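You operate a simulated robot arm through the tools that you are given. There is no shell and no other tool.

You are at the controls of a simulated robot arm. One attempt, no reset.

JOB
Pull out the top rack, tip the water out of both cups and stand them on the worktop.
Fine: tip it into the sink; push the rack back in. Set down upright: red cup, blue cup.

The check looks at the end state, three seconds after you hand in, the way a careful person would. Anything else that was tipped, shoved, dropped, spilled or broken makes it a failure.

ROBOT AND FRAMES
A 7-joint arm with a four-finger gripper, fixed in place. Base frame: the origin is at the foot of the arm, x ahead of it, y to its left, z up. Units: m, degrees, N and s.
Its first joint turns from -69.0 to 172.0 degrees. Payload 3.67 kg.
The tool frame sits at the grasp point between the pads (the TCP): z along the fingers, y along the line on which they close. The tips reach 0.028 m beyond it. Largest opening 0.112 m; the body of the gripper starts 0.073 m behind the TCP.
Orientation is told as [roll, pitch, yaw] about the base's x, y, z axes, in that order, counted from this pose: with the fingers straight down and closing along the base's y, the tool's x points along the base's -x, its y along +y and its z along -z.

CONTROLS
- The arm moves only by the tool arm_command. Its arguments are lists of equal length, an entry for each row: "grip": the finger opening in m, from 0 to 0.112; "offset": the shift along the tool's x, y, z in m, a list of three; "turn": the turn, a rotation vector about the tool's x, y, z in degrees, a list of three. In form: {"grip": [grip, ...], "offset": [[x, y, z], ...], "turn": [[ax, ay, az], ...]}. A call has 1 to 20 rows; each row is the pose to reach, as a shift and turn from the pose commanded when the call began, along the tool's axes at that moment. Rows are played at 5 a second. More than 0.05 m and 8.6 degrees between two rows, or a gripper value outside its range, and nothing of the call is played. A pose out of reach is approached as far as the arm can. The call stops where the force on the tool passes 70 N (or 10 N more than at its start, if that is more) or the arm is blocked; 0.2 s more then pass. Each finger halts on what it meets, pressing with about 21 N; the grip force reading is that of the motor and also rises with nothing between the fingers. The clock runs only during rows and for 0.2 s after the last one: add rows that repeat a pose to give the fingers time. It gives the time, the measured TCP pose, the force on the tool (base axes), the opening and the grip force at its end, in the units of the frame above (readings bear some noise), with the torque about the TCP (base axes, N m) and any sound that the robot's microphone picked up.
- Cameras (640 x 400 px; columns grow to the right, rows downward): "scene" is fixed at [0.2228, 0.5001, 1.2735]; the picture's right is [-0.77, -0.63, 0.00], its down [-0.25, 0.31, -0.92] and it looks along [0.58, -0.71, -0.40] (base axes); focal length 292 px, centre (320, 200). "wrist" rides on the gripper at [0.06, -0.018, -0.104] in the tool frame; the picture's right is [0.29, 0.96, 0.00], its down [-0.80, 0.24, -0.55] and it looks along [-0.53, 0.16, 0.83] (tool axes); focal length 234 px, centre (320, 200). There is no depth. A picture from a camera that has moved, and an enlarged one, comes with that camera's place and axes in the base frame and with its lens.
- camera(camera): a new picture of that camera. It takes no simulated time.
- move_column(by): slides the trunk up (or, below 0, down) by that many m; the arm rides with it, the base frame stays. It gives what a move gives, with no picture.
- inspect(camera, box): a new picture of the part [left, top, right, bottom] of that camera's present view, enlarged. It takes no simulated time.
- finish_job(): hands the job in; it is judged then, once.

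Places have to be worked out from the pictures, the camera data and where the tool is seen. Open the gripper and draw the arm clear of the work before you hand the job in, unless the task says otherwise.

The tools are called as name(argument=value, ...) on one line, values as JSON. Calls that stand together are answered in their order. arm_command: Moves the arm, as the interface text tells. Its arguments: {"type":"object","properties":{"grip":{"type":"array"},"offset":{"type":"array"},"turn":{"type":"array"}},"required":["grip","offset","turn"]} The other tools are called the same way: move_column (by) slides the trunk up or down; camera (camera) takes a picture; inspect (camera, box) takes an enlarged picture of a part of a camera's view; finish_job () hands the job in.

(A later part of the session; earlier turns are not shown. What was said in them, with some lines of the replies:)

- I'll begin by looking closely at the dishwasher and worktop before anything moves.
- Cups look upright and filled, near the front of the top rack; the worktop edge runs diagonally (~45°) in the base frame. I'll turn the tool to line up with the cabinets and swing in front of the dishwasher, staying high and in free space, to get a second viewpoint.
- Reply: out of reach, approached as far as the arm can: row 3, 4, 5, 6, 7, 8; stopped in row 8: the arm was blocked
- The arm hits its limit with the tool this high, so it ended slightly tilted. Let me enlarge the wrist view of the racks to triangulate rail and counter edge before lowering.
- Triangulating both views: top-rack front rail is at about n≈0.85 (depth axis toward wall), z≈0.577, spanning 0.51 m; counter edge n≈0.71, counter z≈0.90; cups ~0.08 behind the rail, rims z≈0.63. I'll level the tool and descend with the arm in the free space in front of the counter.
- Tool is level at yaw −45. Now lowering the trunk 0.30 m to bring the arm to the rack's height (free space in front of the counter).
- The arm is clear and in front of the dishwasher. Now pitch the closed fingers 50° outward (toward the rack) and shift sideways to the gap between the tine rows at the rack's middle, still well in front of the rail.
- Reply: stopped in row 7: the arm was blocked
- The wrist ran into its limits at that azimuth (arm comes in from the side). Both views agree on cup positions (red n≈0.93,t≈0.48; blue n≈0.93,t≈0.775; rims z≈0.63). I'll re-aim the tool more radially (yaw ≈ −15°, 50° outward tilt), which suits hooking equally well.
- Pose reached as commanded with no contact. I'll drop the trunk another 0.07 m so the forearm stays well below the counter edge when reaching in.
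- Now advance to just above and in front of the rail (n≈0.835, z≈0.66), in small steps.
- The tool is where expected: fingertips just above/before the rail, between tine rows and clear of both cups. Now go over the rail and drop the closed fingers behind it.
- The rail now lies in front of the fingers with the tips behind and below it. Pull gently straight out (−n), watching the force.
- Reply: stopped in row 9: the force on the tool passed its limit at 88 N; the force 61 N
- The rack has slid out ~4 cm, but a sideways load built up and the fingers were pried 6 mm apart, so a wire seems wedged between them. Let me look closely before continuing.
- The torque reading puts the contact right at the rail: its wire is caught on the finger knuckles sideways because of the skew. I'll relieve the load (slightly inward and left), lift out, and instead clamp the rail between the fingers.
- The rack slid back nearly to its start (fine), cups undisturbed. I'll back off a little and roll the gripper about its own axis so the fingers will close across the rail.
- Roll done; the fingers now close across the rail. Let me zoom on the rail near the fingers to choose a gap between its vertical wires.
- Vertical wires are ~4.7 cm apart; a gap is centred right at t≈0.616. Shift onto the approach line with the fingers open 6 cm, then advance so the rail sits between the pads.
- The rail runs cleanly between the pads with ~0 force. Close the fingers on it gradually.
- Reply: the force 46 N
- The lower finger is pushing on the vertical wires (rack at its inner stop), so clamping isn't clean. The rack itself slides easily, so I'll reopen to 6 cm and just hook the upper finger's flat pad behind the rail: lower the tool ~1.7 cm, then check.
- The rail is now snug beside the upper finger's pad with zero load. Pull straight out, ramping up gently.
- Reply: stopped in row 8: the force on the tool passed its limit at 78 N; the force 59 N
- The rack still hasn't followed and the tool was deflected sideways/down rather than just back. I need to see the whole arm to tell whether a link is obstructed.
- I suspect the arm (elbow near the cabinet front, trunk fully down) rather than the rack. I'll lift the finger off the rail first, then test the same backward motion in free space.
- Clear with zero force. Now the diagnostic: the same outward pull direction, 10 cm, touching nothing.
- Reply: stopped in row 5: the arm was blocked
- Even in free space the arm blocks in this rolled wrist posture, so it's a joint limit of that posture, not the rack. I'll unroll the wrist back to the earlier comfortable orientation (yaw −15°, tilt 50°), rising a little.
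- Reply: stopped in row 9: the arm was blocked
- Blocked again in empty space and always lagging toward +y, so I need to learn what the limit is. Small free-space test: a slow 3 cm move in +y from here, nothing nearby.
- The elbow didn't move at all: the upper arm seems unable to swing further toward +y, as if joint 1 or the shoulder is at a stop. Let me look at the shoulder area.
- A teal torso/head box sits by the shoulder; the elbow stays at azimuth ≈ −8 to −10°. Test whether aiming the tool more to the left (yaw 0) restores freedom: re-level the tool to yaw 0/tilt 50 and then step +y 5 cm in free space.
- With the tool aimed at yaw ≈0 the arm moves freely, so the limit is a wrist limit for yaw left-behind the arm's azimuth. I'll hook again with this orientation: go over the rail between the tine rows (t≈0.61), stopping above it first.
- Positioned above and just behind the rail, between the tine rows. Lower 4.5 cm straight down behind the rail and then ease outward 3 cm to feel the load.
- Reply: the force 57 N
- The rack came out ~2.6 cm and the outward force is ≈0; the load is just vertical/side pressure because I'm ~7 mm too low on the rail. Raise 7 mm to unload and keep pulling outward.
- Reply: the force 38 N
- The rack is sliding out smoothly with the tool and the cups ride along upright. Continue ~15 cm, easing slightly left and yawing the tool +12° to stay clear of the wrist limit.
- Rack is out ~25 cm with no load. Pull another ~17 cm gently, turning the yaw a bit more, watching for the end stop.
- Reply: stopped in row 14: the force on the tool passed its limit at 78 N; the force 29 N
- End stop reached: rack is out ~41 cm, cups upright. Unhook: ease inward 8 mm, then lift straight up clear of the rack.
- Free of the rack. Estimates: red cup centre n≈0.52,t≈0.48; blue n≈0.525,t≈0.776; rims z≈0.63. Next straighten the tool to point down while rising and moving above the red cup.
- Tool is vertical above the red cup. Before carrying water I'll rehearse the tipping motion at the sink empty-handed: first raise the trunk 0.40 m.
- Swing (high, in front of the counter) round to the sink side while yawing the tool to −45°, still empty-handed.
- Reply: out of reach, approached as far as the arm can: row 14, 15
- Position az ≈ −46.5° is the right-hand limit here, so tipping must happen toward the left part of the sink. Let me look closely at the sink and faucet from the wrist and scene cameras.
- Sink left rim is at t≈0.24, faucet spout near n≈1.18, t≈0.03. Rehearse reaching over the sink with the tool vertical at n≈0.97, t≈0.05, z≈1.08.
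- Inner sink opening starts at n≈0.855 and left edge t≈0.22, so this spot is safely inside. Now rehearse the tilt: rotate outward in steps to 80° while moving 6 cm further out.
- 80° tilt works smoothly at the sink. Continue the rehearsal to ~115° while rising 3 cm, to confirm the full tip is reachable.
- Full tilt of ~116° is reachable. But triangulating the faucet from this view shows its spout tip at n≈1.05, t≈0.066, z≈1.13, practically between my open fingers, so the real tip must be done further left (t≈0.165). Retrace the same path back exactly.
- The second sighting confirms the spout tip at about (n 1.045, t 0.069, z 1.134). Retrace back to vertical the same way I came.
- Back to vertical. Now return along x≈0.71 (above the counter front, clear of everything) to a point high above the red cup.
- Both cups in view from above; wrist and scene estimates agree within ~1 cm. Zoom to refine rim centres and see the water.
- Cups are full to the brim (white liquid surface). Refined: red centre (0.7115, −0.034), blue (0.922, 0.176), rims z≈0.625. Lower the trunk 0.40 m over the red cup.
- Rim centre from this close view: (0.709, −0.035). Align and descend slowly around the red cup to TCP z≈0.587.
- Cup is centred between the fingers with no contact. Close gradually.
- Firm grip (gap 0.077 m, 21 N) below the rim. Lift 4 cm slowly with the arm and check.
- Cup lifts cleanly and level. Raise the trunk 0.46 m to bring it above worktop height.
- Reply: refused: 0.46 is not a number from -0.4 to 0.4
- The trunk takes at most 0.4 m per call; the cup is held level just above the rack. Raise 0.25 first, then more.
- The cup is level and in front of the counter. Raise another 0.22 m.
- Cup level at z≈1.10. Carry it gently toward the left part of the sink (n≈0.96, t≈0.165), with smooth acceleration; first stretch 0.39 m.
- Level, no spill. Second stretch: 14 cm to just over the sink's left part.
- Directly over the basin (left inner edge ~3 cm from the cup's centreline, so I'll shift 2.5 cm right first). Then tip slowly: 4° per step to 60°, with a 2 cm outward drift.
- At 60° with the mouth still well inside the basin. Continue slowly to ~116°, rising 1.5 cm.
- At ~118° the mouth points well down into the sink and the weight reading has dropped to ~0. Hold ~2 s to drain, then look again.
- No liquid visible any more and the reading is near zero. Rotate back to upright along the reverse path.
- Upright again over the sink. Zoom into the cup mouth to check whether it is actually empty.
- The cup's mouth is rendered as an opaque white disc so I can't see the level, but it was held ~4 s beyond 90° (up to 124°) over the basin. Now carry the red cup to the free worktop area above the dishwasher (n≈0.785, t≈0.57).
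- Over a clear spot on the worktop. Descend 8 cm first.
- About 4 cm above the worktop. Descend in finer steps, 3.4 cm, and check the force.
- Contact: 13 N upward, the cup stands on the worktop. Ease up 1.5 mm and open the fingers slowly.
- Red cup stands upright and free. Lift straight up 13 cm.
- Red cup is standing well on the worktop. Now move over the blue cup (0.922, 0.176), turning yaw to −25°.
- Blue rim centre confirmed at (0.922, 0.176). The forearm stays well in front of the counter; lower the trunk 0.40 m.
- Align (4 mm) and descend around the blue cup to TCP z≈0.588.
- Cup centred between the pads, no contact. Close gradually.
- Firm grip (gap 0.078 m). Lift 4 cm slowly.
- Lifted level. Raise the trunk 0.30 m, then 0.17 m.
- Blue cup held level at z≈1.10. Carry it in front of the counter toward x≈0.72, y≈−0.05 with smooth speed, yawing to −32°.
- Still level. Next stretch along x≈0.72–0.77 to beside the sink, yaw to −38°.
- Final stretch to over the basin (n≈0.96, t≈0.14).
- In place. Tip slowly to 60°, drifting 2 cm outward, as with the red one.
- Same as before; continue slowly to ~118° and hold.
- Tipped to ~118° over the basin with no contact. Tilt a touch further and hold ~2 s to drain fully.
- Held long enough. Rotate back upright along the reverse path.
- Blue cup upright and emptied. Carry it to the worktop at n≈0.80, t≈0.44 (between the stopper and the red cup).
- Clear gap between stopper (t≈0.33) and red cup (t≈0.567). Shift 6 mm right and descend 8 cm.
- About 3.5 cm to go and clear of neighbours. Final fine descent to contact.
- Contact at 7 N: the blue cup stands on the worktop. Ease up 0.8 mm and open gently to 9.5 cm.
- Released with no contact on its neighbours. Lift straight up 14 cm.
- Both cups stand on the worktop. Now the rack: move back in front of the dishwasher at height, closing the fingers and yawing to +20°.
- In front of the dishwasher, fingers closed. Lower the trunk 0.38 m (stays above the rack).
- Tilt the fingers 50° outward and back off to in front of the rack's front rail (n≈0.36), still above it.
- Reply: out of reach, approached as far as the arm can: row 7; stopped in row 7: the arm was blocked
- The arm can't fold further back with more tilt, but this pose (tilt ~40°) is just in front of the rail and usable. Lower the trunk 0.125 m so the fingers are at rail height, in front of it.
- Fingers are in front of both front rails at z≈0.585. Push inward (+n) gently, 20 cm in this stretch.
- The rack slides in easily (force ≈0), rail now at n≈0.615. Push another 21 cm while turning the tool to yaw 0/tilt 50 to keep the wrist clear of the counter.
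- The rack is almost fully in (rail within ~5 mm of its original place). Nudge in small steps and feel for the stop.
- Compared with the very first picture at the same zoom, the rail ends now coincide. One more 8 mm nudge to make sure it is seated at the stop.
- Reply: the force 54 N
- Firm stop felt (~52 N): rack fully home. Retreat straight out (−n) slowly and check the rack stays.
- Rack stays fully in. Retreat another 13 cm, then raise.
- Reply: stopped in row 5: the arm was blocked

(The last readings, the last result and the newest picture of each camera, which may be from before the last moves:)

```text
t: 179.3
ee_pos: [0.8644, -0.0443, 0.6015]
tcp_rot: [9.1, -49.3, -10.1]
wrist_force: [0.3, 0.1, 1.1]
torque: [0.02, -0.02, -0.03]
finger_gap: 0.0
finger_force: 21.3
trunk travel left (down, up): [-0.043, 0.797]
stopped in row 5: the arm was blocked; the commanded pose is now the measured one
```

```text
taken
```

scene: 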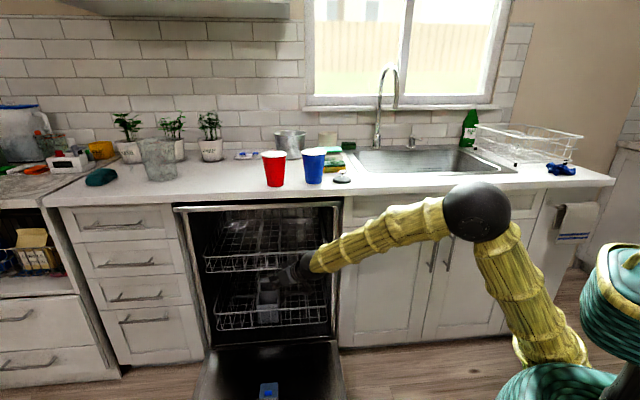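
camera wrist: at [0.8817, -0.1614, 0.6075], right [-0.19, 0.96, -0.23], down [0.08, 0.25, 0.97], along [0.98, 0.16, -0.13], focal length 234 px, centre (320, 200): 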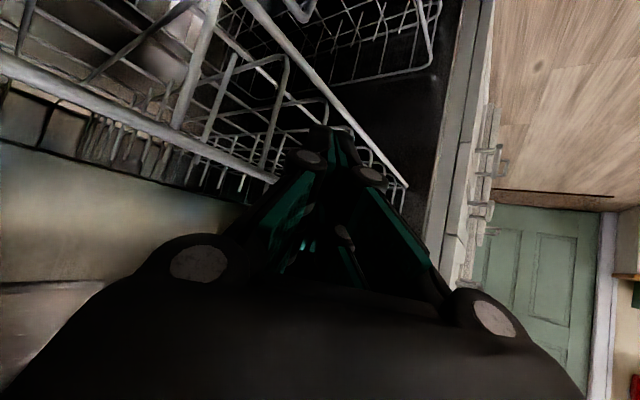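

Only the known wrist limit, no contact; the tool is already clear in front. Straighten the tool while backing away and rising a little.

arm_command(grip=[0, 0, 0, 0.02, 0.04, 0.06], offset=[[0.002, 0, -0.018], [0.004, 0, -0.036], [0.006, 0, -0.054], [0.008, 0, -0.072], [0.01, 0.001, -0.09], [0.0123, 0.0012, -0.1074]], turn=[[0, 8, 0], [0, 16, 0], [0, 24, 0], [0, 32, 0], [0, 40, 0], [0, 48, 0]])

camera(camera="scene")

```text
t: 180.7
ee_pos: [0.7743, -0.0424, 0.6602]
tcp_rot: [5.9, -1.4, -3.2]
wrist_force: [-1.1, 0.1, 0.4]
torque: [-0.02, 0.0, 0.01]
finger_gap: 0.0597
finger_force: 0.0
trunk travel left (down, up): [-0.043, 0.797]
```

```text
taken
```

scene: 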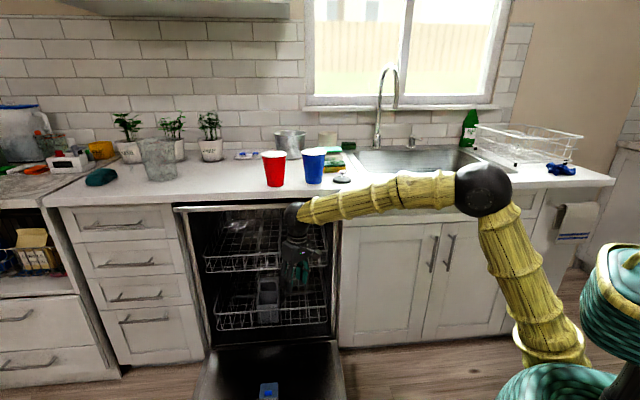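

Back away a bit more from the counter, gripper open, then raise the trunk to park the arm clear.

arm_command(grip=[0.08, 0.1, 0.1, 0.1], offset=[[0.02, 0.005, -0.0125], [0.04, 0.01, -0.025], [0.058, 0.015, -0.0375], [0.07, 0.02, -0.05]], turn=[[0, 0, 0], [0, 0, 0], [0, 0, 0], [0, 0, 0]])

move_column(by=0.35)

camera(camera="scene")

camera(camera="wrist")

```text
t: 181.7
ee_pos: [0.704, -0.0254, 0.7093]
tcp_rot: [5.8, -1.4, -3.3]
wrist_force: [0.5, -0.1, -0.6]
torque: [0.01, 0.0, 0.02]
finger_gap: 0.1001
finger_force: 0.2
trunk travel left (down, up): [-0.043, 0.797]
```

```text
t: 185.1
ee_pos: [0.7042, -0.0249, 1.0591]
tcp_rot: [5.9, -1.5, -3.4]
wrist_force: [0.9, 0.8, -1.3]
torque: [0.03, -0.01, 0.0]
finger_gap: 0.0999
finger_force: 0.1
trunk travel left (down, up): [-0.393, 0.447]
```

```text
taken
```

scene: 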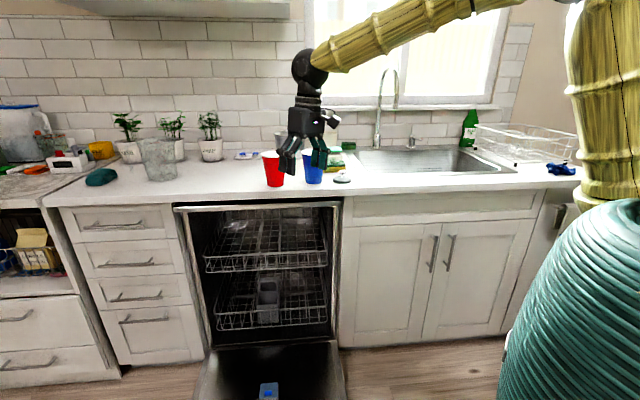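

```text
taken
camera wrist: at [0.6396, -0.049, 1.1595], right [-0.24, 0.97, 0.09], down [0.79, 0.14, 0.6], along [0.57, 0.21, -0.8], focal length 234 px, centre (320, 200)
```

wrist: 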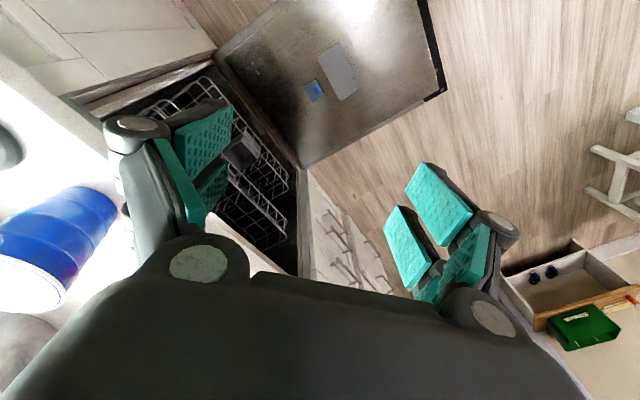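

Everything looks in order. Raise another 0.2 m to be well clear of the cups and do a final close inspection.

move_column(by=0.2)

inspect(camera="scene", box=[180, 110, 400, 280])

camera(camera="scene")

```text
t: 187.2
ee_pos: [0.7037, -0.0232, 1.2608]
tcp_rot: [5.8, -1.5, -3.4]
wrist_force: [0.1, 0.6, 0.1]
torque: [-0.02, 0.0, 0.0]
finger_gap: 0.0997
finger_force: 0.1
trunk travel left (down, up): [-0.593, 0.247]
```

```text
2.35 times, centred on (290, 195) of scene
camera zoom: at [0.2228, 0.5001, 1.2735], right [-0.77, -0.63, 0.0], down [-0.25, 0.31, -0.92], along [0.58, -0.71, -0.4], focal length 687 px, centre (391, 212)
```

zoom: 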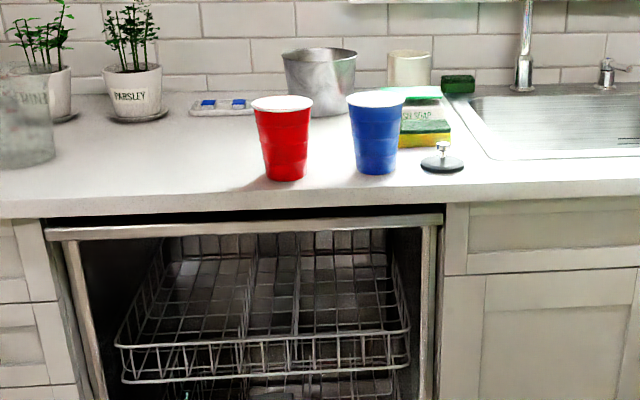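

```text
taken
```

scene: 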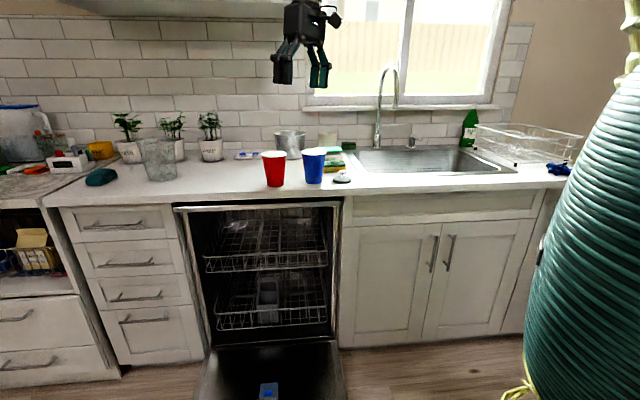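

Final check: both cups stand upright on the worktop, the top rack is back at its original place, nothing else was moved, the gripper is open and the arm is well clear. I can't see a water level in the cups, but each was tipped to about 124° over the basin and held there. Handing in.

finish_job()

```text
The job is handed in.
```

I finished the job and handed it in. Both cups were tipped out over the sink and now stand upright on the worktop, and the top rack is back in.

- **Cups:** I tipped each one to about 124° over the left part of the sink and held it there for a few seconds. The cup mouths show as opaque white discs, so I could not see a water level. I am relying on the angle and the hold time that they are empty. The red and blue cups stand on the clear worktop above the dishwasher.
- **Rack:** It is pushed fully in. I felt the stop, and the rail lines up with the first picture. Getting it out took several tries, because the fingers caught on the wires and the wrist ran into its limits. Neither cup moved or spilled during those tries, as far as I could see.
- **Everything else:** In the final pictures nothing else on the worktop has moved. The gripper is open and the arm is raised clear.
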